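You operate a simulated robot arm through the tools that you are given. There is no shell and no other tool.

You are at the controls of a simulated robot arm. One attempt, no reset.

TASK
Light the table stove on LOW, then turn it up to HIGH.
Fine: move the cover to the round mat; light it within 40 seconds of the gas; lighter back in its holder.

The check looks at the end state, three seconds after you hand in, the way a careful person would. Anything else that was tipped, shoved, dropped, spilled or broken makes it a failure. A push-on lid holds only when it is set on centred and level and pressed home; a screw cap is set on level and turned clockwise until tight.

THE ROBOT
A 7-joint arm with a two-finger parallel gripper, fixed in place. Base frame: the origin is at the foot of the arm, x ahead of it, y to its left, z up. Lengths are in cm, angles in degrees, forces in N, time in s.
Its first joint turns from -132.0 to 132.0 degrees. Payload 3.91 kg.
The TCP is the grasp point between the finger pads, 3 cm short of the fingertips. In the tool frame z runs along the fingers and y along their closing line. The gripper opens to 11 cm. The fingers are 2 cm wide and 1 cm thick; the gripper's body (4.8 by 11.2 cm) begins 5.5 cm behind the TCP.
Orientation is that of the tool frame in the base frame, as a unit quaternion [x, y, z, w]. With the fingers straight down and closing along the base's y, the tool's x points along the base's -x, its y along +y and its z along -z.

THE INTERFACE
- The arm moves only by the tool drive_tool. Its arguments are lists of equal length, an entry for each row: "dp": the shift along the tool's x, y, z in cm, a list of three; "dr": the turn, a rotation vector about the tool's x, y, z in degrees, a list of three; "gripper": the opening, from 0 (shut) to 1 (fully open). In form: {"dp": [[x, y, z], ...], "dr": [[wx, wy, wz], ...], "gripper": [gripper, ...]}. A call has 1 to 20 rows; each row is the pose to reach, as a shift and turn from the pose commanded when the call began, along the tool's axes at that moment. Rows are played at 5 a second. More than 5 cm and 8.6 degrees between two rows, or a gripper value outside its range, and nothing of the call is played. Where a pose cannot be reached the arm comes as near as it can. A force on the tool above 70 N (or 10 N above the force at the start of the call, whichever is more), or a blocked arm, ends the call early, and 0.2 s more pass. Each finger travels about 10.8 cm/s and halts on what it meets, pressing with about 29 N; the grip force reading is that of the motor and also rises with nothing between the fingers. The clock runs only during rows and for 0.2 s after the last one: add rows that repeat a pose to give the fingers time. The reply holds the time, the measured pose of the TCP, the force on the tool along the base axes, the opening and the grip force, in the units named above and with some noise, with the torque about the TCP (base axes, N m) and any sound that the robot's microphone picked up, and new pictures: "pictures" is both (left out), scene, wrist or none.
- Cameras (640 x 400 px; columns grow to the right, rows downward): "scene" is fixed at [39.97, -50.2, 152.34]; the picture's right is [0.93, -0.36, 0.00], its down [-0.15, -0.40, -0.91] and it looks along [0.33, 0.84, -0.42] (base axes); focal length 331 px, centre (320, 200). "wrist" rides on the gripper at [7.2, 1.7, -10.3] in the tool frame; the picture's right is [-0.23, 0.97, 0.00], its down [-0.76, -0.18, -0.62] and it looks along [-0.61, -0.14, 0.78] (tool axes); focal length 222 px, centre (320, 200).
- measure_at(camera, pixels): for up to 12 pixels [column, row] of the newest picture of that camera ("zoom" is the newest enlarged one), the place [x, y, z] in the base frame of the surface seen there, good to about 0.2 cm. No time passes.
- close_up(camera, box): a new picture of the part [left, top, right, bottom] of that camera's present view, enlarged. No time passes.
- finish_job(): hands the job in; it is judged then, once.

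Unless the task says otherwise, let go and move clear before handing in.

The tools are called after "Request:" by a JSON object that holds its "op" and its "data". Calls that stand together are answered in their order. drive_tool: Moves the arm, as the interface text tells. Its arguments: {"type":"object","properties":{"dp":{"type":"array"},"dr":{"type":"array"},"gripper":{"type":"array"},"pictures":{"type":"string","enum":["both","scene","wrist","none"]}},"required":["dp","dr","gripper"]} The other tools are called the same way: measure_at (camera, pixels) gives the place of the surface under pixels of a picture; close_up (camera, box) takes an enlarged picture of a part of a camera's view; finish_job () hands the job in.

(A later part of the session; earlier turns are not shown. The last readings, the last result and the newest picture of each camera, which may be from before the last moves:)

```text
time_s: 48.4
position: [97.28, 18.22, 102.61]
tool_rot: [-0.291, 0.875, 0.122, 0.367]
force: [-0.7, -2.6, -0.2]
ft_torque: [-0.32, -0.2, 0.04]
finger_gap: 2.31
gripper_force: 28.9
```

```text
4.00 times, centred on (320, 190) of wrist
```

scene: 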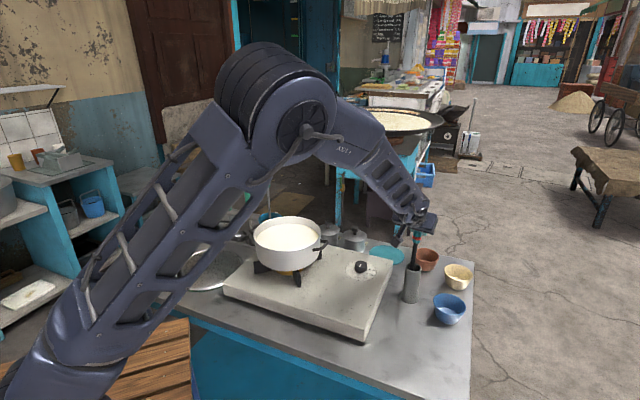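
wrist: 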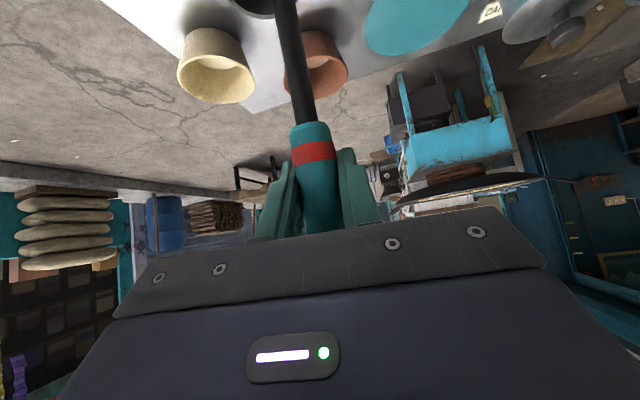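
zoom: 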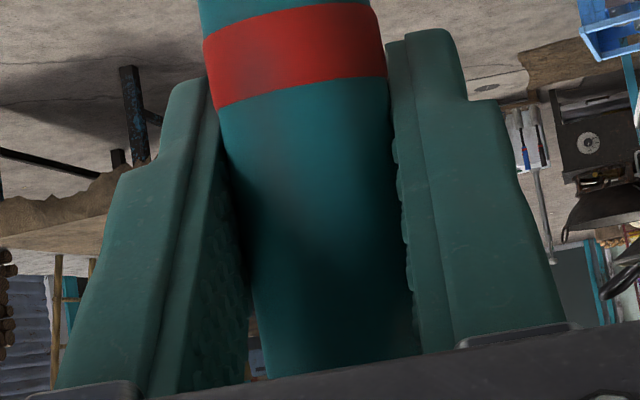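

The squeeze reads 2.31 cm with the button fully under the pad and no sound, so pressed is just its held state. As a fallback I'll test, safely inside the holder, whether the button's spring alone holds the lighter at a slightly relaxed grip: relax to 2.42 cm and lift 1.5 cm.

Request:
{"op": "drive_tool", "data": {"dp": [[0, 0, 0], [0, 0, 0], [-0.5, 0, -0.5], [-1.05, 0, -1.05], [-1.05, 0, -1.05]], "dr": [[0, 0, 0], [0, 0, 0], [0, 0, 0], [0, 0, 0], [0, 0, 0]], "gripper": [0.222, 0.222, 0.222, 0.222, 0.222], "pictures": "wrist"}}

Request:
{"op": "close_up", "data": {"camera": "wrist", "box": [270, 140, 370, 240]}}

```text
time_s: 49.6
position: [97.25, 18.25, 104.24]
tool_rot: [-0.292, 0.876, 0.122, 0.365]
force: [0.1, -0.8, -0.2]
ft_torque: [0.03, -0.01, 0.01]
finger_gap: 2.44
gripper_force: 0.0
```

wrist: 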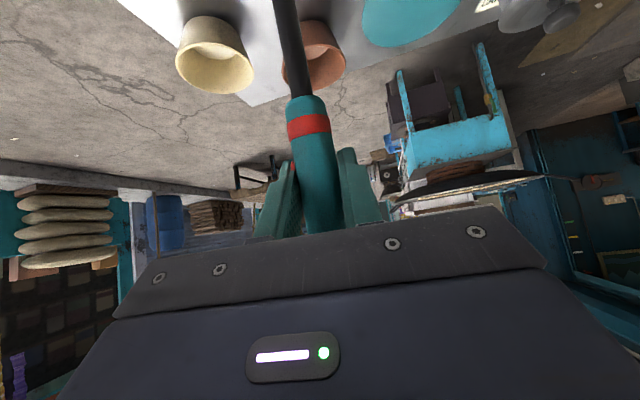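

```text
4.00 times, centred on (320, 190) of wrist
```

zoom: 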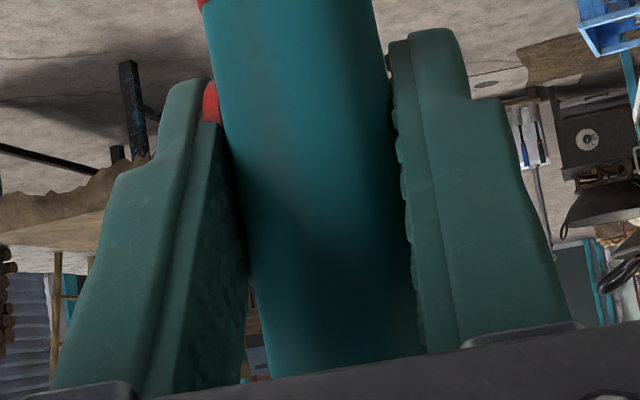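

At 2.42 cm the lighter slid in the pads, so it can only be carried with a full squeeze; the button simply stays pressed while carrying. I'll release it in the holder, retreat along the tool axis, then untilt and move high above the knob.

Request:
{"op": "drive_tool", "data": {"dp": [[0, 0, 0], [0, 0, 0], [0, 0, 0], [0, 0, -1.5], [0, 0, -4], [0, 0, -8], [0, 0, -12], [0, 0, -14], [0, 0, -14]], "dr": [[0, 0, 0], [0, 0, 0], [0, 0, 0], [0, 0, 0], [0, 0, 0], [0, 0, 0], [0, 0, 0], [0, 0, 0], [0, 0, 0]], "gripper": [0.4, 0.7, 1, 1, 1, 1, 1, 1, 1]}}

Request:
{"op": "close_up", "data": {"camera": "wrist", "box": [240, 0, 400, 200]}}

Request:
{"op": "measure_at", "data": {"camera": "wrist", "pixels": [[332, 170], [325, 140], [318, 105], [315, 85], [312, 62], [306, 40], [300, 12], [306, 94], [322, 82]]}}

```text
time_s: 51.6
position: [88.97, 12.38, 113.89]
tool_rot: [-0.292, 0.875, 0.122, 0.366]
force: [0.2, 0.4, 0.0]
ft_torque: [0.02, 0.0, 0.01]
finger_gap: 11.02
gripper_force: 0.2
```

scene: 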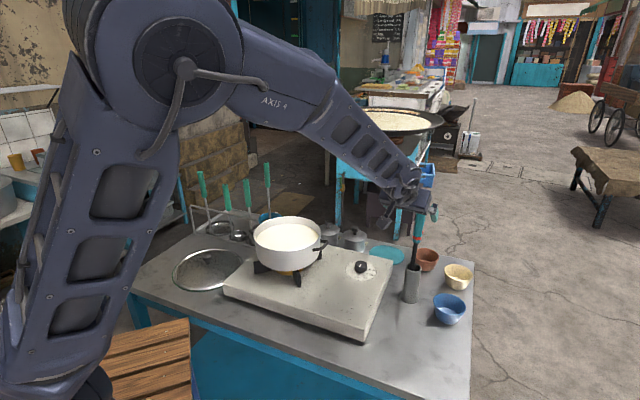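
wrist: 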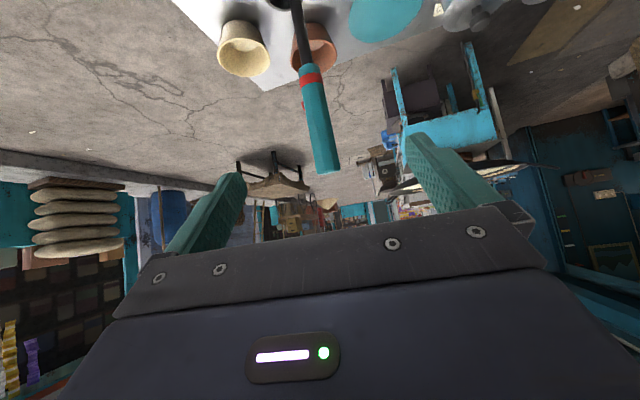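

```text
2.00 times, centred on (320, 100) of wrist
```

zoom: 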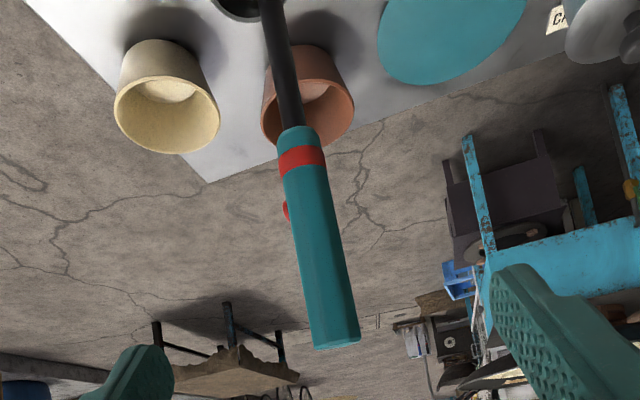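

```text
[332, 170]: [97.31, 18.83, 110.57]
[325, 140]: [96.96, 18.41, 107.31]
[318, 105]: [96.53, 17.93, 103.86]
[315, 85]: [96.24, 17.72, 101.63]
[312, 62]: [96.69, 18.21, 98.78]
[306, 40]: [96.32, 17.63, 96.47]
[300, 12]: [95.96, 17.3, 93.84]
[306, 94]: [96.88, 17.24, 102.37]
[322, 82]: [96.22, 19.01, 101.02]
```

The lighter rests in its holder with the button still on the left side at zoom (285,210); a re-grasp from this pose needs about 15.1 cm forward. I'll untilt and move above the knob at (83.65, 26.35).

Request:
{"op": "drive_tool", "data": {"dp": [[-0.26, 2.4, 0.7], [-0.52, 4.8, 1.4], [-0.78, 7.2, 2.1], [-1.04, 9.6, 2.8], [-1.3, 12, 3.5], [-1.57, 14.37, 4.24], [-1.57, 14.37, 4.24]], "dr": [[0, 7.5, 0], [0, 15, 0], [0, 22.5, 0], [0, 30, 0], [0, 37.5, 0], [0, 45, 0], [0, 45, 0]], "gripper": [1, 1, 1, 1, 1, 1, 1]}}

Request:
{"op": "close_up", "data": {"camera": "wrist", "box": [240, 0, 400, 200]}}

Request:
{"op": "close_up", "data": {"camera": "scene", "box": [245, 235, 345, 297]}}

Request:
{"op": "measure_at", "data": {"camera": "zoom", "pixels": [[440, 97], [470, 95], [495, 85], [512, 70], [527, 48], [515, 38], [495, 37], [485, 75]]}}

```text
time_s: 53.2
position: [83.9, 26.38, 112.23]
tool_rot: [-0.317, 0.949, 0.001, 0.003]
force: [-0.9, 0.7, 1.0]
ft_torque: [-0.03, 0.0, -0.03]
finger_gap: 11.01
gripper_force: 0.1
```

scene: 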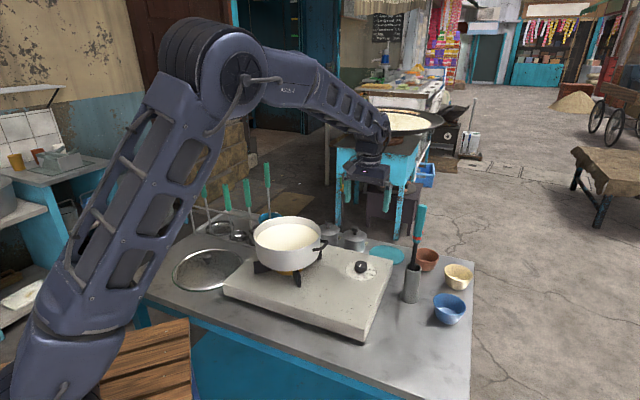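
wrist: 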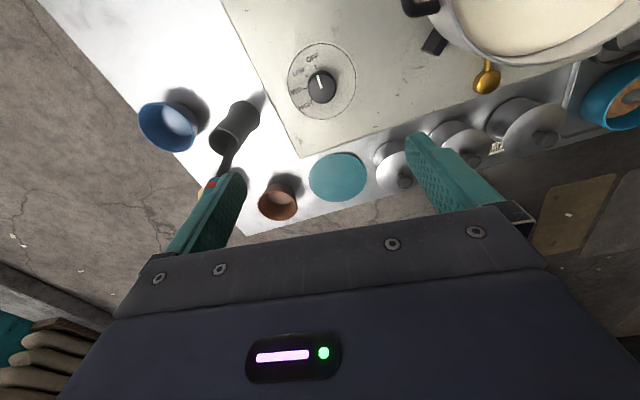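

```text
2.00 times, centred on (320, 100) of wrist
```

zoom: 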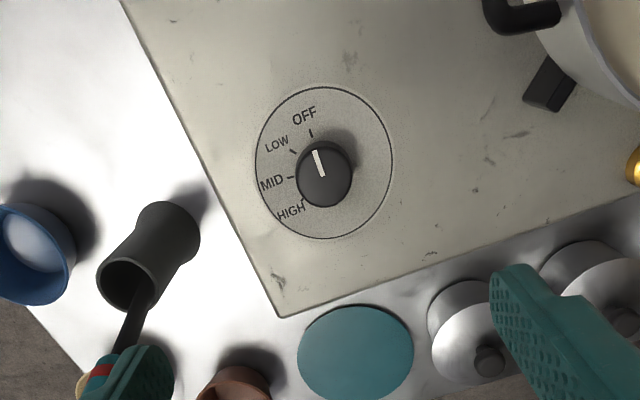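

```text
6.40 times, centred on (295, 266) of scene
```

zoom: 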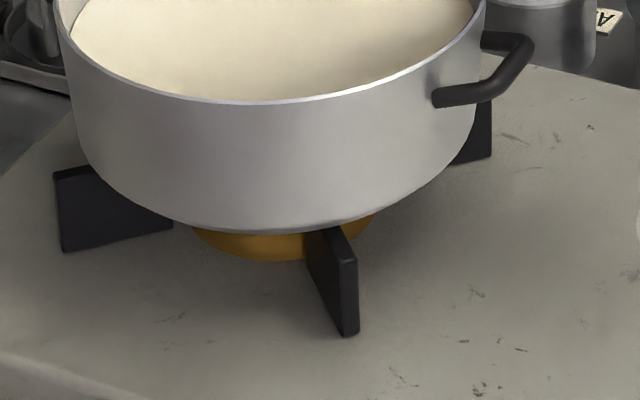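

```text
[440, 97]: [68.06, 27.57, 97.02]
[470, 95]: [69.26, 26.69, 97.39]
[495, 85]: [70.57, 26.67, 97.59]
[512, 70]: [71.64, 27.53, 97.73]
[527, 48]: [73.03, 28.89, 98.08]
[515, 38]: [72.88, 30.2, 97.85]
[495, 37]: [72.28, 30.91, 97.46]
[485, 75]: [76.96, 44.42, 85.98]
```

The knob is nearly under the tool at zoom (323,175). I'll measure its outline from this viewpoint to centre the grip.

Request:
{"op": "close_up", "data": {"camera": "wrist", "box": [280, 40, 364, 130]}}

```text
4.44 times, centred on (322, 85) of wrist
```

zoom: 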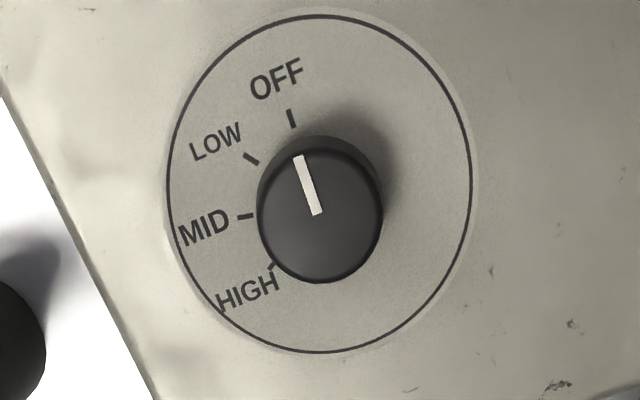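

Request:
{"op": "measure_at", "data": {"camera": "zoom", "pixels": [[263, 205], [378, 205], [318, 150], [318, 278], [299, 160], [316, 212], [318, 214], [291, 118], [250, 158], [244, 217], [322, 17], [322, 351]]}}

```text
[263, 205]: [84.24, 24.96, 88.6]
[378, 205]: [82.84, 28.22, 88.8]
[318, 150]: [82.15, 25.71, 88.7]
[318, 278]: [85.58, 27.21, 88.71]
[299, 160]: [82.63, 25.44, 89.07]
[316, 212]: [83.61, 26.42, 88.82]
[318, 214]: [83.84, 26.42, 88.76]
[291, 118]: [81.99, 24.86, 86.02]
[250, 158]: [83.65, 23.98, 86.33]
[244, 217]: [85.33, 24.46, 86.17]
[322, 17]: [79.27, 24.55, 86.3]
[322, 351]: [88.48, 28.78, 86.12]
```

The knob's centre is (83.7, 26.5), radius about 1.9 and top z 88.8. I'll turn the wrist 20° to leave room for the turn and descend with the fingers half open to straddle the knob, fingertips about 0.6 cm above the stove top.

Request:
{"op": "drive_tool", "data": {"dp": [[0.05, 0.1, 4], [0.09, 0.2, 8], [0.09, 0.22, 12], [0.09, 0.22, 16], [0.09, 0.22, 19], [0.09, 0.22, 21], [0.09, 0.22, 22.3], [0.09, 0.22, 22.3]], "dr": [[0, 0, 7], [0, 0, 14], [0, 0, 20], [0, 0, 20], [0, 0, 20], [0, 0, 20], [0, 0, 20], [0, 0, 20]], "gripper": [0.55, 0.55, 0.55, 0.55, 0.55, 0.55, 0.55, 0.55]}}

Request:
{"op": "close_up", "data": {"camera": "wrist", "box": [220, 60, 420, 240]}}

Request:
{"op": "close_up", "data": {"camera": "scene", "box": [300, 200, 420, 290]}}

```text
time_s: 55.0
position: [83.92, 26.32, 89.89]
tool_rot: [-0.147, 0.989, 0.002, 0.002]
force: [-1.0, 0.3, -0.6]
ft_torque: [0.03, 0.0, -0.01]
finger_gap: 6.04
gripper_force: 0.0
```

scene: 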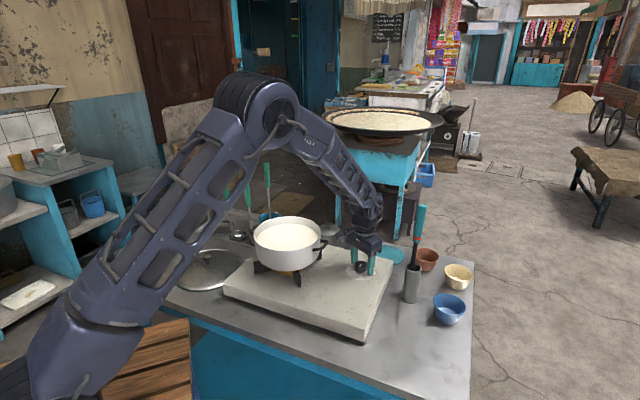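
wrist: 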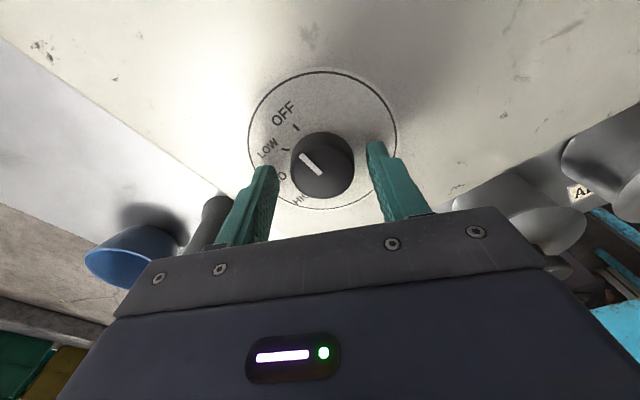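

```text
2.22 times, centred on (320, 150) of wrist
```

zoom: 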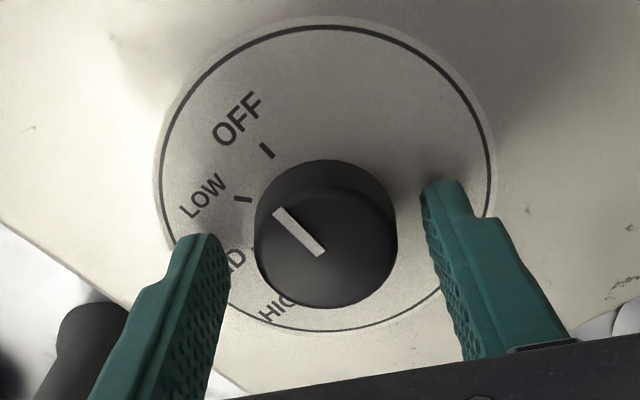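

```text
4.44 times, centred on (360, 245) of scene
```

zoom: 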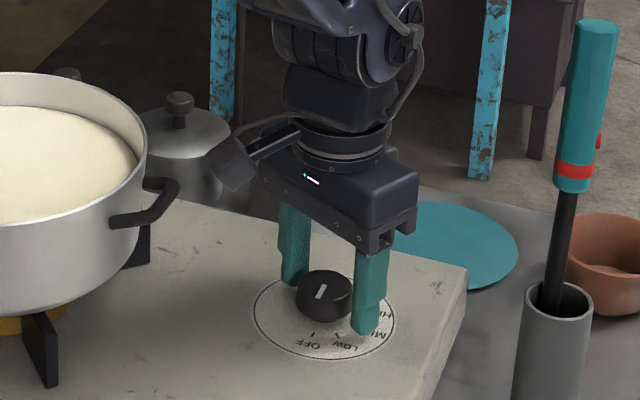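

The knob sits between the fingers at zoom (325,235). I'll centre slightly and close on it without turning yet.

Request:
{"op": "drive_tool", "data": {"dp": [[0.1, 0.15, 0.1], [0.1, 0.15, 0.1], [0.1, 0.15, 0.1], [0.1, 0.15, 0.1], [0.1, 0.15, 0.1]], "dr": [[0, 0, 0], [0, 0, 0], [0, 0, 0], [0, 0, 0], [0, 0, 0]], "gripper": [0.55, 0.4, 0.2, 0, 0], "pictures": "wrist"}}

Request:
{"op": "close_up", "data": {"camera": "wrist", "box": [220, 60, 420, 240]}}

```text
time_s: 56.2
position: [84.02, 26.48, 89.61]
tool_rot: [-0.147, 0.989, 0.001, 0.003]
force: [1.3, 2.1, -0.2]
ft_torque: [0.12, -0.11, 0.03]
finger_gap: 4.16
gripper_force: 44.5
```

wrist: 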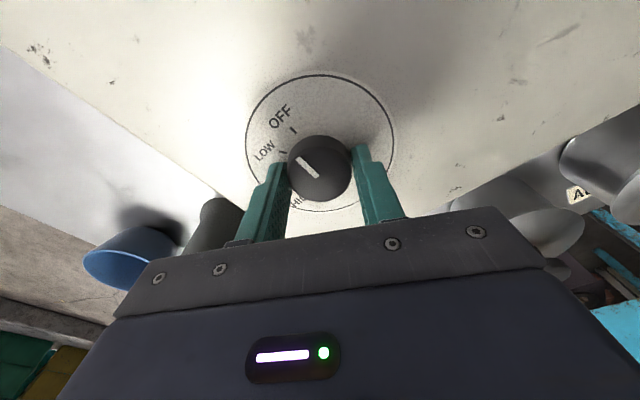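

```text
2.22 times, centred on (320, 150) of wrist
```

zoom: 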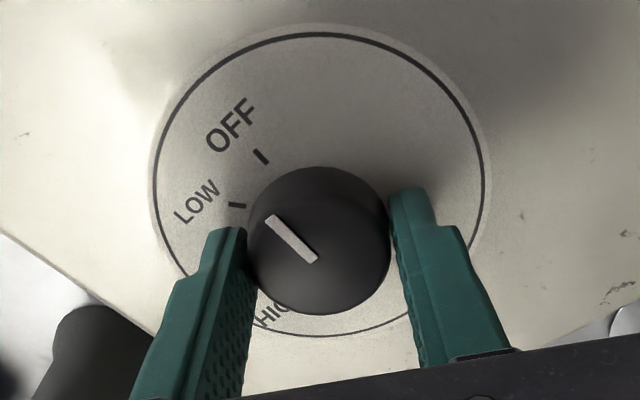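

The fingers hold the knob firmly at 4.16 cm with the pointer at OFF. Everything is rehearsed, so I'll turn it 41° anticlockwise to LOW now; the 40-second window starts here (t ≈ 56 s).

Request:
{"op": "drive_tool", "data": {"dp": [[0.0, 0.03, 0], [0.01, 0.07, 0], [0.02, 0.1, 0], [0.04, 0.13, 0], [0.06, 0.16, 0], [0.06, 0.16, 0]], "dr": [[0, 0, -8.3], [0, 0, -16.5], [0, 0, -24.7], [0, 0, -32.9], [0, 0, -41], [0, 0, -41]], "gripper": [0, 0, 0, 0, 0, 0]}}

Request:
{"op": "close_up", "data": {"camera": "wrist", "box": [220, 60, 420, 240]}}

```text
time_s: 57.6
position: [83.88, 26.62, 89.8]
tool_rot: [-0.484, 0.875, 0.001, 0.004]
force: [28.9, 2.0, -1.9]
ft_torque: [0.26, -1.18, 0.02]
finger_gap: 4.16
gripper_force: 45.2
```

scene: 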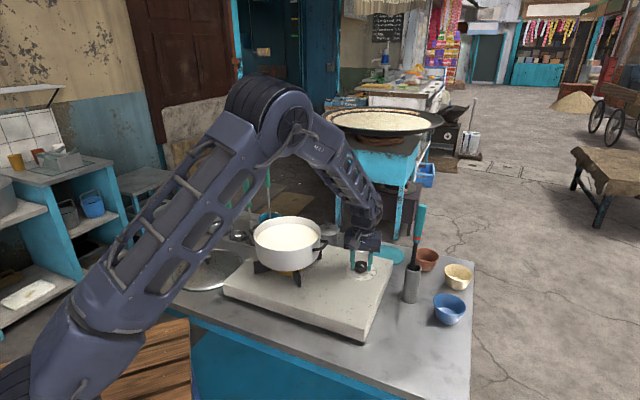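
wrist: 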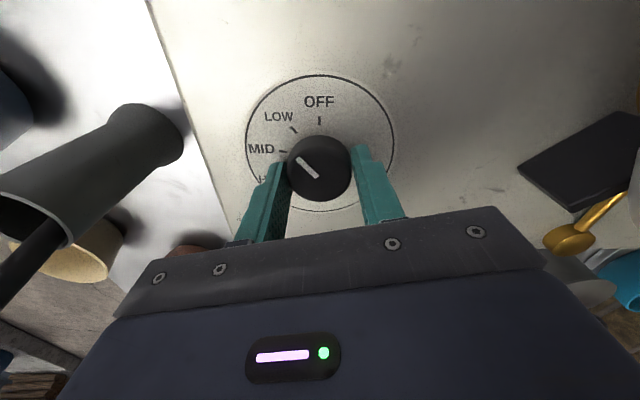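

```text
2.22 times, centred on (320, 150) of wrist
```

zoom: 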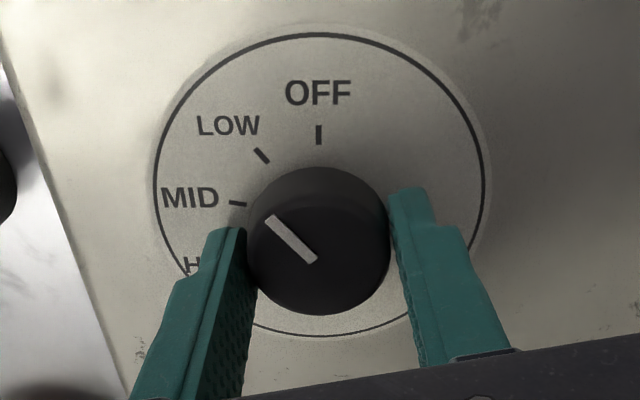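

The dial has moved relative to the pointer. I'll measure the pointer angle against the ticks before letting go.

Request:
{"op": "measure_at", "data": {"camera": "zoom", "pixels": [[272, 220], [280, 228], [305, 252], [312, 258], [318, 134], [262, 156], [238, 204], [320, 172], [320, 310], [320, 35], [320, 335], [157, 190]]}}

```text
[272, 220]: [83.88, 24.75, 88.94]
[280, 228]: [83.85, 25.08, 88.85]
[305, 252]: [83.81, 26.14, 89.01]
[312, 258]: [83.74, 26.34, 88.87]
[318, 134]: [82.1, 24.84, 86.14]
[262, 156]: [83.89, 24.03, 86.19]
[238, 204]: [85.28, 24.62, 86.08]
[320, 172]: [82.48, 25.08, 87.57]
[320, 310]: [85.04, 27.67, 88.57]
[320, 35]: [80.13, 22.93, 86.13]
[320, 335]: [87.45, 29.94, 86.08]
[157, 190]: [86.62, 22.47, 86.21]
```

The pointer is at about −86°, right on the LOW tick (about −87°). I'll release the knob, rise and turn the wrist back for the lighter.

Request:
{"op": "drive_tool", "data": {"dp": [[0, 0, 0], [0, 0, 0], [0, 0, -3], [0, 0, -7.5], [0, 0, -12], [0, 0, -16.5], [0, 0, -20], [0, 0, -22.4]], "dr": [[0, 0, 0], [0, 0, 0], [0, 0, 0], [0, 0, 0], [0, 0, 0], [0, 0, 7], [0, 0, 14], [0, 0, 21]], "gripper": [0.5, 0.6, 0.6, 0.8, 1, 1, 1, 1], "pictures": "both"}}

Request:
{"op": "close_up", "data": {"camera": "wrist", "box": [240, 0, 400, 200]}}

Request:
{"op": "close_up", "data": {"camera": "scene", "box": [245, 215, 345, 297]}}

```text
time_s: 59.4
position: [83.57, 26.59, 112.09]
tool_rot: [-0.315, 0.949, 0.001, 0.003]
force: [1.0, -0.2, 0.3]
ft_torque: [-0.01, 0.01, 0.02]
finger_gap: 11.01
gripper_force: 0.0
```

scene: 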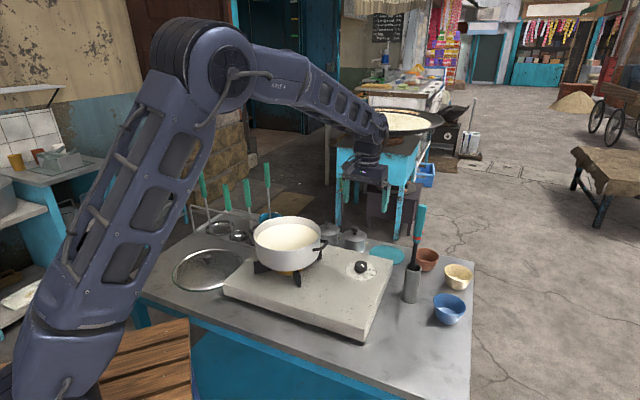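
wrist: 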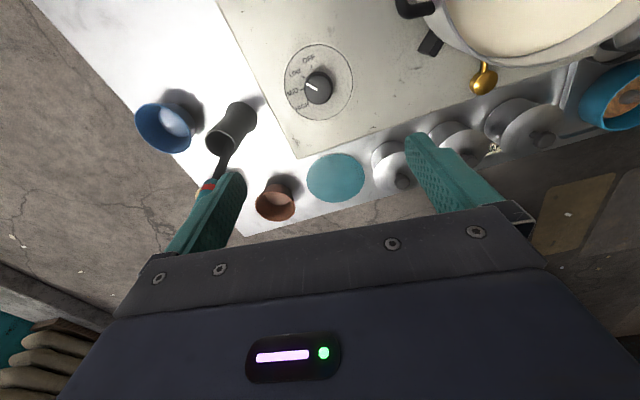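

```text
2.00 times, centred on (320, 100) of wrist
```

zoom: 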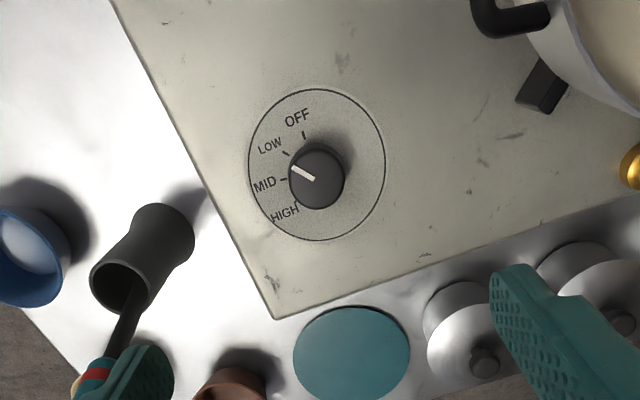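

```text
4.88 times, centred on (295, 256) of scene
```

zoom: 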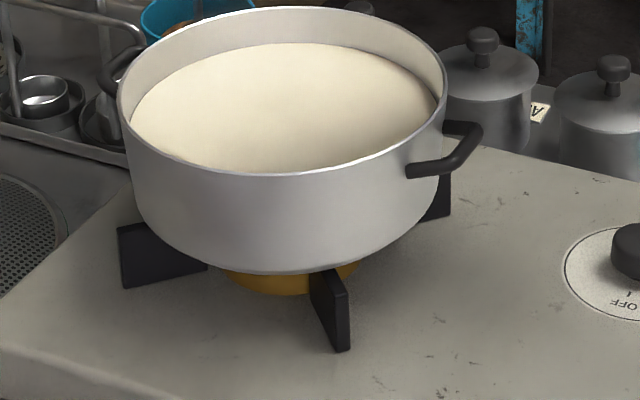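

The pointer shows left-up in this view at zoom (291,168); I'll verify its angle against LOW with a tighter zoom (no time passes).

Request:
{"op": "close_up", "data": {"camera": "wrist", "box": [280, 40, 364, 130]}}

Request:
{"op": "measure_at", "data": {"camera": "zoom", "pixels": [[252, 197], [262, 203], [290, 218], [298, 222], [280, 125], [240, 165], [236, 223], [243, 215], [358, 215], [300, 157], [300, 285]]}}

```text
4.44 times, centred on (322, 85) of wrist
```

zoom: 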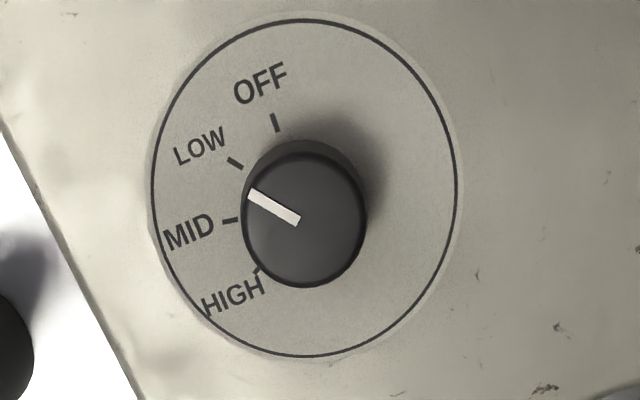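

```text
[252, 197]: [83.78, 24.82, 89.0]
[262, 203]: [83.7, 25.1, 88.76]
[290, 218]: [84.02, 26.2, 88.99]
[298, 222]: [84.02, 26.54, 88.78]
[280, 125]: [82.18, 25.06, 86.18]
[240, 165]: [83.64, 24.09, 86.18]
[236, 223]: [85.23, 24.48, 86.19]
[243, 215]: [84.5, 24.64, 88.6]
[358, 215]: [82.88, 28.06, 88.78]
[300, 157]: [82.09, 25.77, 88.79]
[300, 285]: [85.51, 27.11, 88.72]
```

The pointer reads −90° ± 8° with LOW at −93°, so it's on LOW. Moving to the pre-grasp pose in front of the lighter now.

Request:
{"op": "drive_tool", "data": {"dp": [[0.66, -2.49, -0.31], [1.33, -4.98, -0.63], [2.0, -7.46, -0.94], [2.66, -9.95, -1.26], [3.32, -12.44, -1.57], [3.99, -14.93, -1.89], [3.99, -14.93, -1.89]], "dr": [[0, -7.5, 0], [0, -15, 0], [0, -22.5, 0], [0, -30, 0], [0, -37.5, 0], [0, -45, 0], [0, -45, 0]], "gripper": [1, 1, 1, 1, 1, 1, 1], "pictures": "both"}}

Request:
{"op": "close_up", "data": {"camera": "wrist", "box": [240, 0, 400, 200]}}

Request:
{"op": "measure_at", "data": {"camera": "wrist", "pixels": [[325, 140], [318, 105], [315, 85], [313, 105], [306, 40], [303, 105]]}}

```text
time_s: 61.0
position: [89.44, 12.19, 113.88]
tool_rot: [-0.292, 0.875, 0.122, 0.366]
force: [-0.3, 1.0, 0.0]
ft_torque: [0.0, 0.02, 0.01]
finger_gap: 10.97
gripper_force: 0.0
```

scene: 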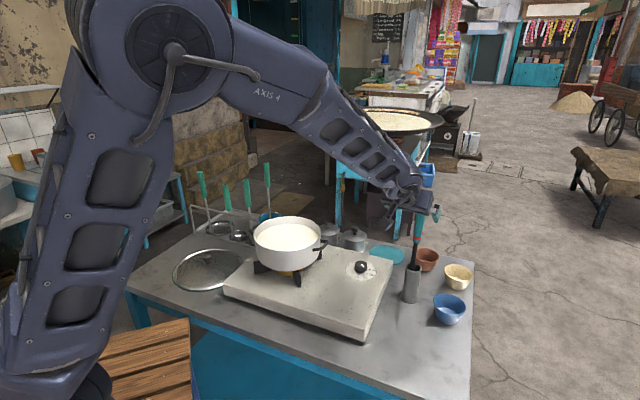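
wrist: 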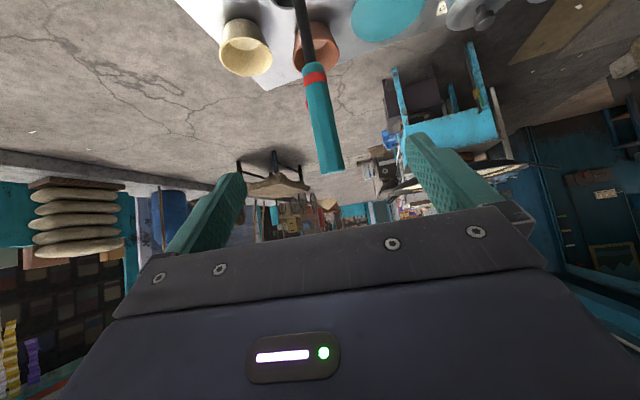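

```text
2.00 times, centred on (320, 100) of wrist
```

zoom: 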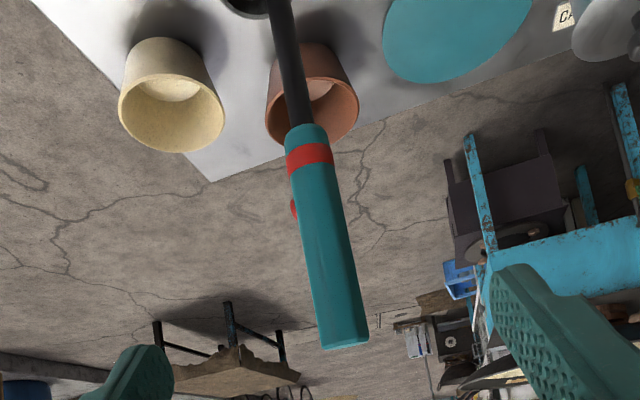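

```text
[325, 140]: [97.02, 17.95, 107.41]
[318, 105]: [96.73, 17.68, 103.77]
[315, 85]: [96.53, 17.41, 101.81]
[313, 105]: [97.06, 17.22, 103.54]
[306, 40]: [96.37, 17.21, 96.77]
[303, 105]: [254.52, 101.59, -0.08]
```

The handle is centred in view (zoom column 316 at the button). I'll advance 15.1 cm and close on the button in one go.

Request:
{"op": "drive_tool", "data": {"dp": [[0.2, 0, 3.5], [0.4, 0, 7], [0.6, 0, 10.5], [0.8, -0.05, 13], [1.0, -0.05, 14.5], [1.0, -0.05, 15.1], [1.0, -0.05, 15.1], [1.0, -0.05, 15.1], [1.0, -0.05, 15.1], [1.0, -0.05, 15.1]], "dr": [[0, 0, 0], [0, 0, 0], [0, 0, 0], [0, 0, 0], [0, 0, 0], [0, 0, 0], [0, 0, 0], [0, 0, 0], [0, 0, 0], [0, 0, 0]], "gripper": [1, 1, 1, 1, 1, 1, 0.5, 0.2, 0, 0], "pictures": "both"}}

Request:
{"op": "close_up", "data": {"camera": "wrist", "box": [220, 0, 420, 240]}}

```text
time_s: 63.2
position: [97.43, 18.24, 102.6]
tool_rot: [-0.292, 0.875, 0.123, 0.366]
force: [2.4, -0.2, 0.2]
ft_torque: [0.01, -0.36, 0.05]
finger_gap: 2.34
gripper_force: 29.6
```

scene: 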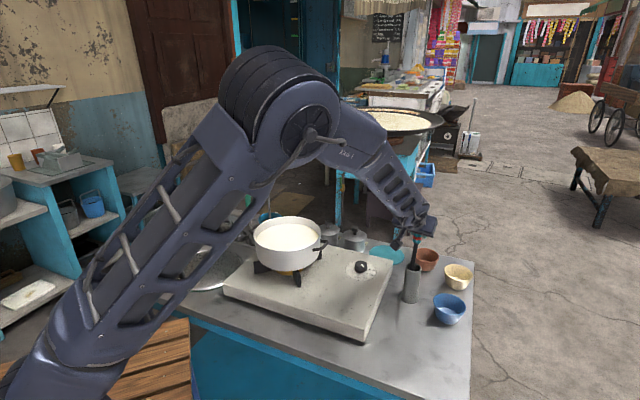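
wrist: 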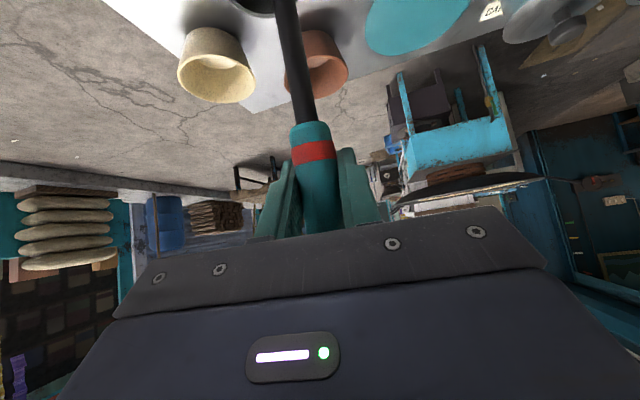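

```text
1.67 times, centred on (320, 120) of wrist
```

zoom: 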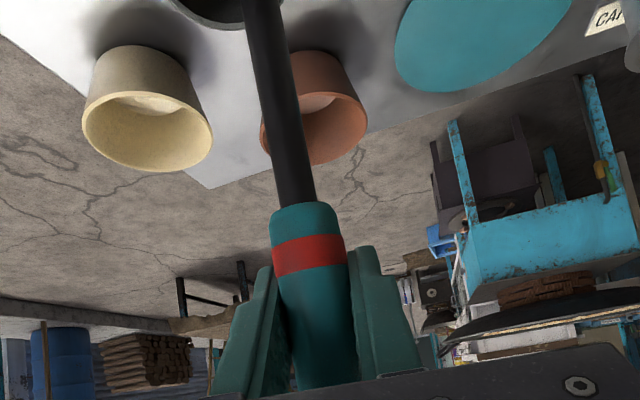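

Gripped at 2.34 cm with the button under the pad. I'll lift it out and untilt in a single call, as rehearsed.

Request:
{"op": "drive_tool", "data": {"dp": [[-1.2, 0, -1.2], [-3.2, 0, -3.2], [-5.5, 0, -5.5], [-7.8, 0, -7.8], [-10.2, 0, -10.2], [-12.6, 0, -12.6], [-11.65, -0.7, -13.9], [-10.7, -1.4, -15.3], [-9.75, -2.1, -16.6], [-8.8, -2.8, -17.9], [-7.85, -3.5, -19.3], [-6.9, -4.2, -20.6], [-6.9, -4.2, -20.6]], "dr": [[0, 0, 0], [0, 0, 0], [0, 0, 0], [0, 0, 0], [0, 0, 0], [0, 0, 0], [0, 7.5, 0], [0, 15, 0], [0, 22.5, 0], [0, 30, 0], [0, 37.5, 0], [0, 45, 0], [0, 45, 0]], "gripper": [0, 0, 0, 0, 0, 0, 0, 0, 0, 0, 0, 0, 0], "pictures": "scene"}}

```text
time_s: 66.0
position: [92.1, 8.81, 122.2]
tool_rot: [-0.316, 0.949, 0.0, 0.003]
force: [0.3, -0.4, -0.8]
ft_torque: [0.01, -0.04, -0.03]
finger_gap: 2.33
gripper_force: 28.9
```

scene: 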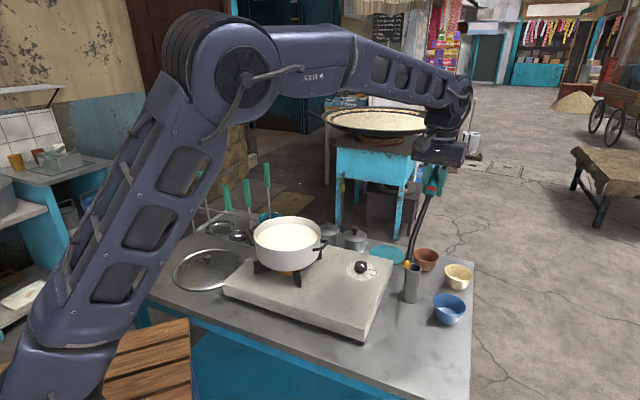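

The lighter is out and clear. Next, the 82° yaw toward the burner.

Request:
{"op": "drive_tool", "data": {"dp": [[0, 0, 0], [0, 0, 0], [0, 0, 0], [0, 0, 0], [0, 0, 0], [0, 0, 0], [0, 0, 0], [0, 0, 0], [0, 0, 0], [0, 0, 0]], "dr": [[0, 0, 8.2], [0, 0, 16.4], [0, 0, 24.6], [0, 0, 32.8], [0, 0, 41], [0, 0, 49.2], [0, 0, 57.4], [0, 0, 65.6], [0, 0, 73.8], [0, 0, 82]], "gripper": [0, 0, 0, 0, 0, 0, 0, 0, 0, 0], "pictures": "scene"}}

Request:
{"op": "close_up", "data": {"camera": "scene", "box": [345, 150, 475, 230]}}

Request:
{"op": "measure_at", "data": {"camera": "zoom", "pixels": [[62, 332], [70, 335], [80, 332], [100, 318], [150, 297], [200, 275], [300, 225], [380, 185]]}}

```text
time_s: 68.2
position: [92.01, 8.93, 122.1]
tool_rot: [0.384, 0.923, 0.004, 0.001]
force: [-0.1, -0.4, -1.9]
ft_torque: [0.01, -0.01, -0.01]
finger_gap: 2.3
gripper_force: 28.6
```

scene: 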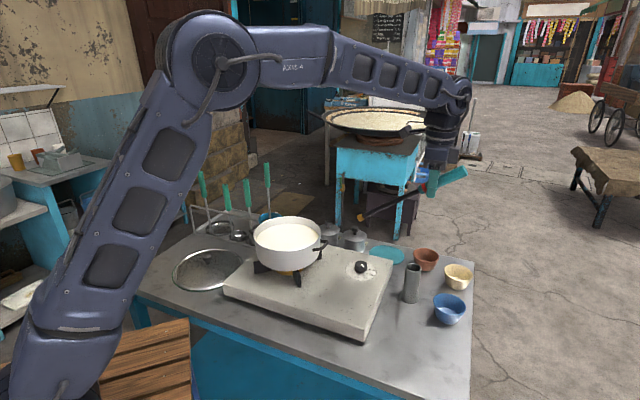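

```text
4.92 times, centred on (410, 190) of scene
```

zoom: 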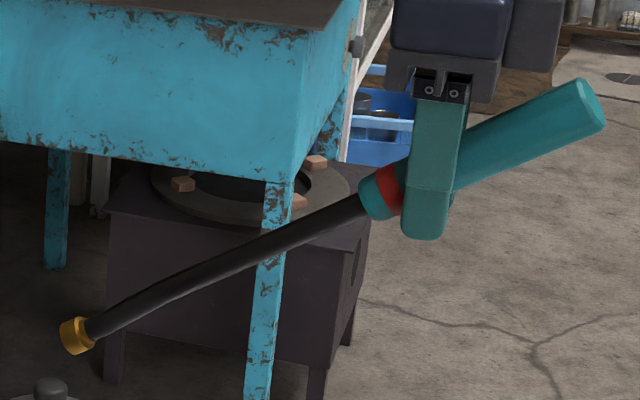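

```text
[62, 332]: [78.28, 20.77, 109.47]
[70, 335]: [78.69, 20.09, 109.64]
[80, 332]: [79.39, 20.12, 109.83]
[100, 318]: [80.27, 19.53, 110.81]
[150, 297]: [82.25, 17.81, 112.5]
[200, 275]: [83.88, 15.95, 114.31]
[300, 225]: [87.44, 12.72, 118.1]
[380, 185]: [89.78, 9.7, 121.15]
```

The tip is now about 0.6 cm shorter of the TCP than in rehearsal, matching the lower grip. I'll lower, tilt and slide in so the tip ends just beside the burner at about (66.4, 32.8, 88.3), and hold there briefly (12 s since the gas).

Request:
{"op": "drive_tool", "data": {"dp": [[0, 0, 4.6], [0, 0, 9.2], [0, 0, 13.8], [0, 0, 18.4], [0, 0, 23], [0, 0, 26.5], [0, 0, 28.15], [3.5, -0.12, 28.15], [7, -0.24, 28.15], [10.5, -0.36, 28.15], [12.5, -0.43, 28.15], [13.9, -0.48, 28.15], [13.9, -0.48, 28.15], [13.9, -0.48, 28.15]], "dr": [[0, 4.3, 0], [0, 8.6, 0], [0, 12.9, 0], [0, 17.3, 0], [0, 21.6, 0], [0, 21.6, 0], [0, 21.6, 0], [0, 21.6, 0], [0, 21.6, 0], [0, 21.6, 0], [0, 21.6, 0], [0, 21.6, 0], [0, 21.6, 0], [0, 21.6, 0]], "gripper": [0, 0, 0, 0, 0, 0, 0, 0, 0, 0, 0, 0, 0, 0], "pictures": "both"}}

Request:
{"op": "close_up", "data": {"camera": "scene", "box": [250, 220, 420, 310]}}

Request:
{"op": "close_up", "data": {"camera": "scene", "box": [265, 245, 325, 285]}}

```text
time_s: 71.2
position: [82.17, 18.49, 93.82]
tool_rot: [0.377, 0.907, 0.075, -0.172]
force: [0.9, -0.4, -1.6]
ft_torque: [0.03, 0.01, 0.01]
finger_gap: 2.33
gripper_force: 28.6
```

scene: 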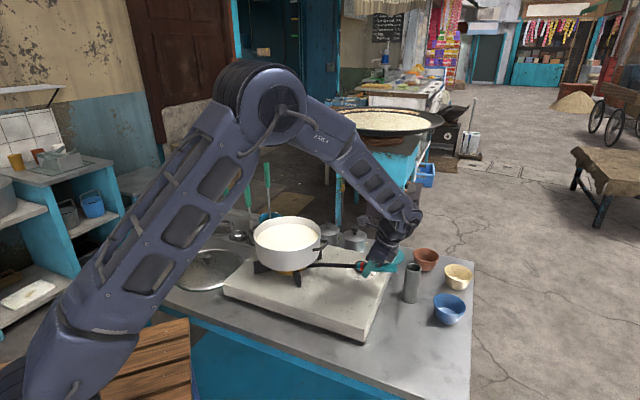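
wrist: 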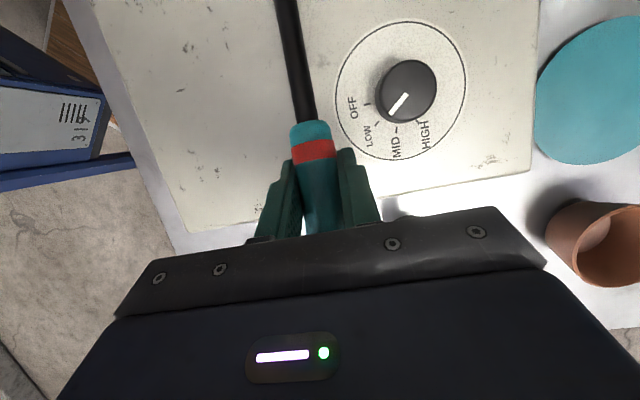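

```text
3.76 times, centred on (335, 265) of scene
```

zoom: 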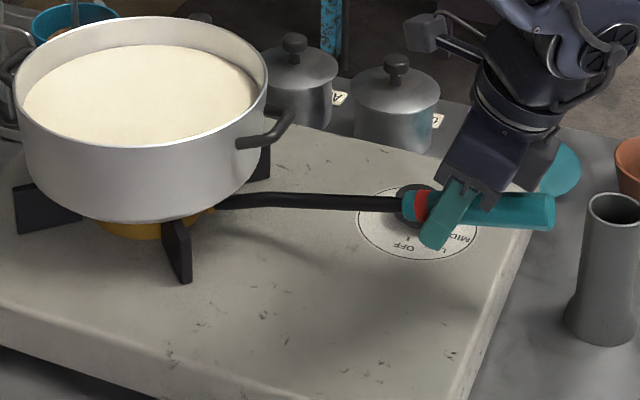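

```text
10.00 times, centred on (295, 265) of scene
```

zoom: 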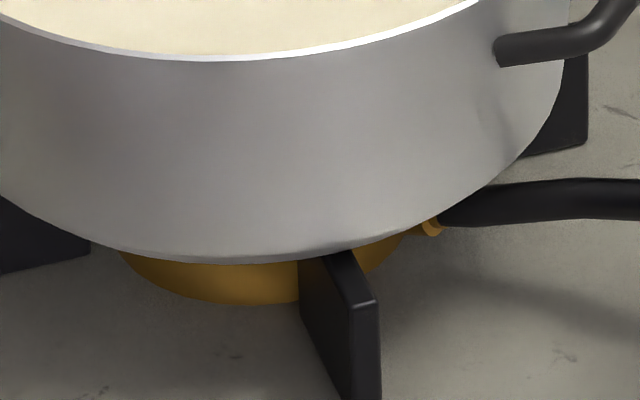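

The tip is tucked in beside the burner at zoom (430,228), but there's no flame or sound yet (about 15 s since the gas). I'll nudge 1 cm closer and slightly up toward the burner ports, holding at each spot.

Request:
{"op": "drive_tool", "data": {"dp": [[0.47, -0.02, 0.18], [0.93, -0.03, 0.37], [0.93, -0.03, 0.37], [1.1, -0.03, -0.1], [1.23, -0.03, -0.4], [1.23, -0.03, -0.4]], "dr": [[0, 0, 0], [0, 0, 0], [0, 0, 0], [0, 0, 0], [0, 0, 0], [0, 0, 0]], "gripper": [0, 0, 0, 0, 0, 0], "pictures": "scene"}}

Request:
{"op": "close_up", "data": {"camera": "scene", "box": [265, 245, 325, 285]}}

```text
time_s: 72.6
position: [81.36, 19.27, 94.63]
tool_rot: [0.376, 0.907, 0.075, -0.172]
force: [0.4, 0.6, -4.9]
ft_torque: [-0.48, -0.47, 0.03]
finger_gap: 2.35
gripper_force: 28.5
```

scene: 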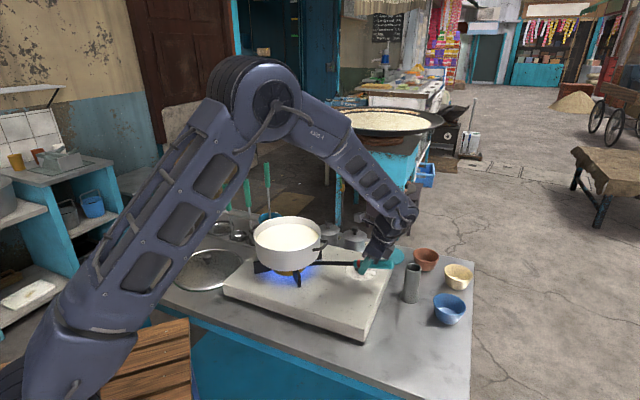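

```text
10.00 times, centred on (295, 265) of scene
```

zoom: 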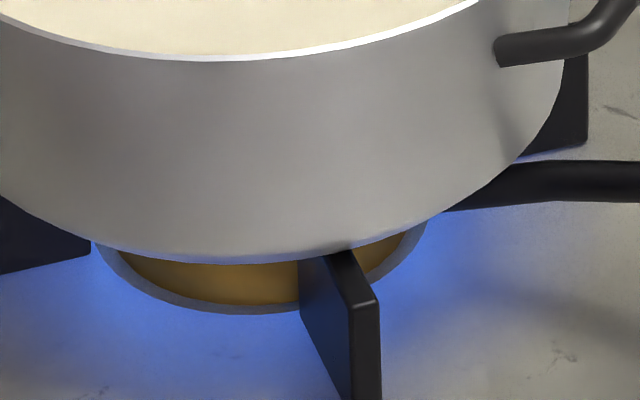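

The burner is lit: blue flames show all around it at t = 72.6 s, about 16 s after the gas. The nozzle is now touching the pot bottom lightly (−4.9 N), so I'll drop slightly, back straight out, and rise with the lighter.

Request:
{"op": "drive_tool", "data": {"dp": [[-0.3, 0, 0.74], [-1.7, 0.05, 0.19], [-4.49, 0.16, -0.92], [-7.28, 0.26, -2.02], [-10.07, 0.37, -3.12], [-12.86, 0.47, -4.23], [-14.16, 0.5, -4.74], [-12.69, 0.5, -8.46], [-11.2, 0.5, -12.18], [-9.56, 0.5, -16.37], [-7.9, 0.5, -20.55], [-6.43, 0.5, -24.27], [-4.96, 0.5, -28.0], [-3.78, 0.5, -30.97], [-3.78, 0.5, -30.97]], "dr": [[0, 0, 0], [0, 0, 0], [0, 0, 0], [0, 0, 0], [0, 0, 0], [0, 0, 0], [0, 0, 0], [0, 0, 0], [0, 0, 0], [0, -4.3, 0], [0, -8.6, 0], [0, -12.9, 0], [0, -17.3, 0], [0, -21.6, 0], [0, -21.6, 0]], "gripper": [0, 0, 0, 0, 0, 0, 0, 0, 0, 0, 0, 0, 0, 0, 0]}}

Request:
{"op": "close_up", "data": {"camera": "scene", "box": [230, 200, 390, 310]}}

Request:
{"op": "close_up", "data": {"camera": "scene", "box": [345, 150, 475, 230]}}

```text
time_s: 75.8
position: [92.17, 9.09, 122.19]
tool_rot: [0.383, 0.924, 0.002, 0.002]
force: [-0.8, -0.2, -1.8]
ft_torque: [-0.02, 0.0, 0.0]
finger_gap: 2.36
gripper_force: 29.1
```

scene: 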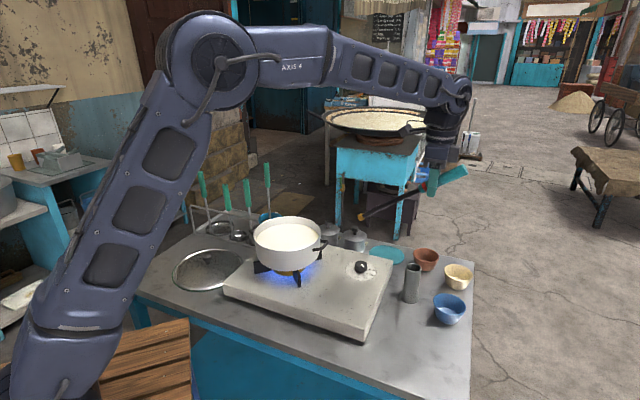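
wrist: 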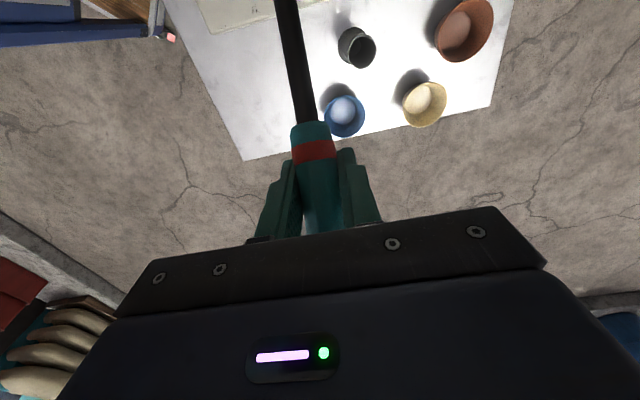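

```text
3.64 times, centred on (310, 255) of scene
```

zoom: 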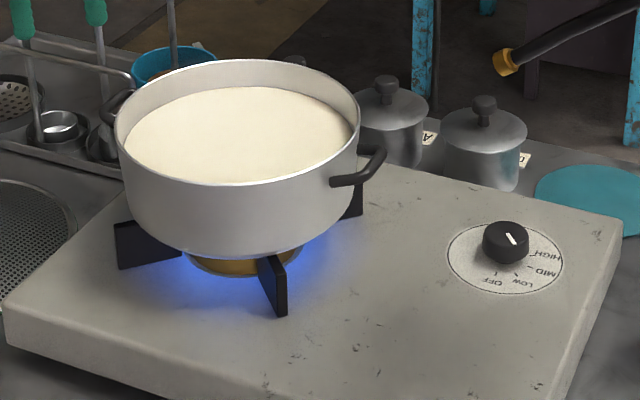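

```text
4.92 times, centred on (410, 190) of scene
```

zoom: 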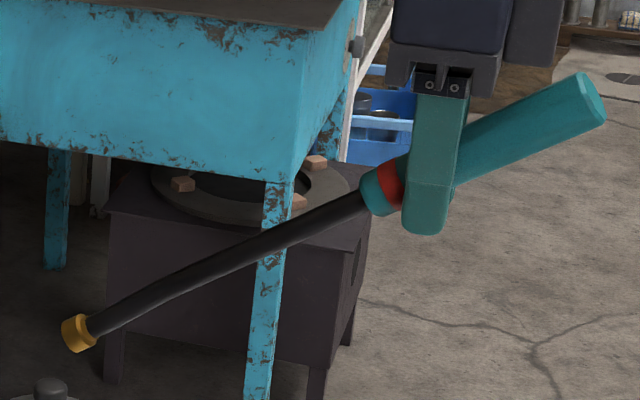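

The stove is lit on LOW and the pot is steady. I'll reverse the yaw and tilt to bring the lighter back above its holder.

Request:
{"op": "drive_tool", "data": {"dp": [[0, 0, 0], [0, 0, 0], [0, 0, 0], [0, 0, 0], [0, 0, 0], [0, 0, 0], [0, 0, 0], [0, 0, 0], [0, 0, 0], [0, 0, 0], [0, 0, 0]], "dr": [[0, 0, -8.2], [0, 0, -16.4], [0, 0, -24.6], [0, 0, -32.8], [0, 0, -41], [0, 0, -49.2], [0, 0, -57.4], [0, 0, -65.6], [0, 0, -73.8], [0, 0, -82], [0, 0, -82]], "gripper": [0, 0, 0, 0, 0, 0, 0, 0, 0, 0, 0], "pictures": "none"}}

Request:
{"op": "drive_tool", "data": {"dp": [[-1.6, 0.7, 0.27], [-3.2, 1.4, 0.54], [-4.8, 2.1, 0.81], [-6.5, 2.8, 1.09], [-8.1, 3.5, 1.36], [-9.69, 4.2, 1.63], [-9.69, 4.2, 1.63]], "dr": [[0, -7.5, 0], [0, -15, 0], [0, -22.5, 0], [0, -30, 0], [0, -37.5, 0], [0, -45, 0], [0, -45, 0]], "gripper": [0, 0, 0, 0, 0, 0, 0], "pictures": "both"}}

Request:
{"op": "close_up", "data": {"camera": "scene", "box": [380, 185, 450, 285]}}

Request:
{"op": "measure_at", "data": {"camera": "zoom", "pixels": [[319, 257], [319, 250], [325, 180], [335, 110], [347, 35], [315, 330], [288, 332], [343, 332], [315, 315], [315, 349]]}}

```text
time_s: 78.2
position: [92.07, 8.98, 122.14]
tool_rot: [-0.318, 0.948, 0.001, 0.004]
force: [0.3, -0.8, -1.0]
ft_torque: [0.0, 0.02, -0.02]
finger_gap: 2.32
gripper_force: 28.8
```

```text
time_s: 79.8
position: [97.36, 18.12, 120.62]
tool_rot: [-0.292, 0.875, 0.122, 0.367]
force: [0.3, -0.2, -1.6]
ft_torque: [0.0, 0.0, -0.03]
finger_gap: 2.33
gripper_force: 29.5
```

scene: 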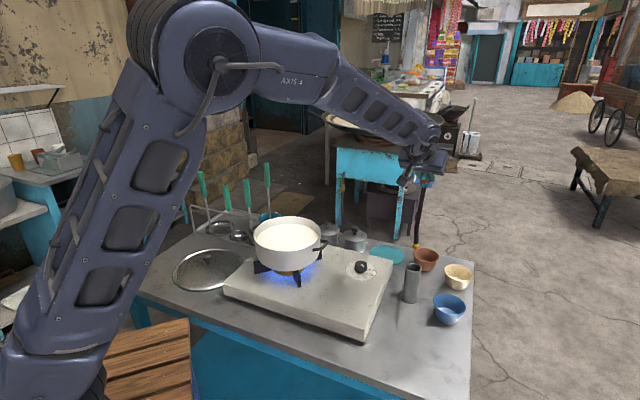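
wrist: 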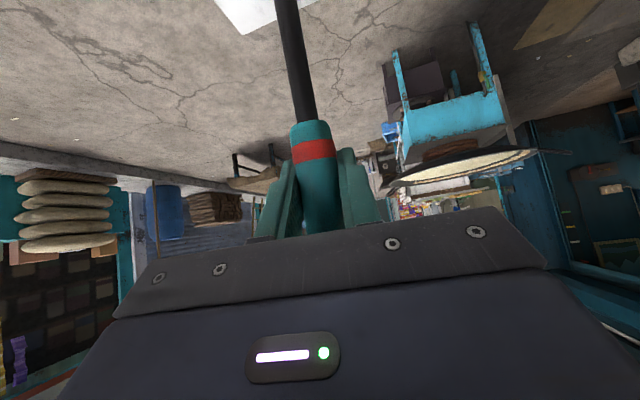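

```text
4.00 times, centred on (415, 235) of scene
```

zoom: 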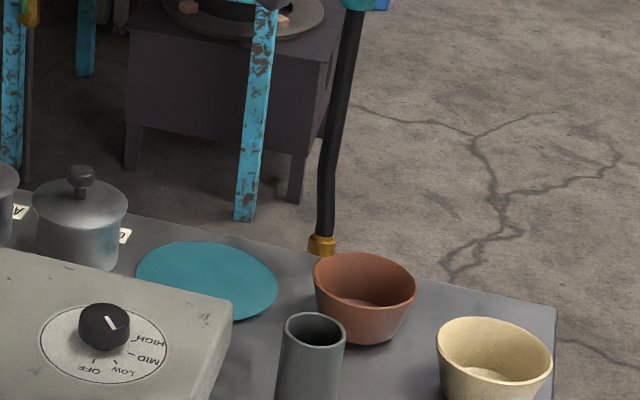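

```text
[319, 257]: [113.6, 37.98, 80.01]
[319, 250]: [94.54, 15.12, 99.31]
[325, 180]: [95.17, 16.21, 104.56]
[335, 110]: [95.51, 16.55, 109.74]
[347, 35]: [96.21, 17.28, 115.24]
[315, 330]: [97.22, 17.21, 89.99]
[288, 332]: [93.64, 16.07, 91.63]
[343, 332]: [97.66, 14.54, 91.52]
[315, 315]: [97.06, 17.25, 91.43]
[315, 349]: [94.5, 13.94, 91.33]
```

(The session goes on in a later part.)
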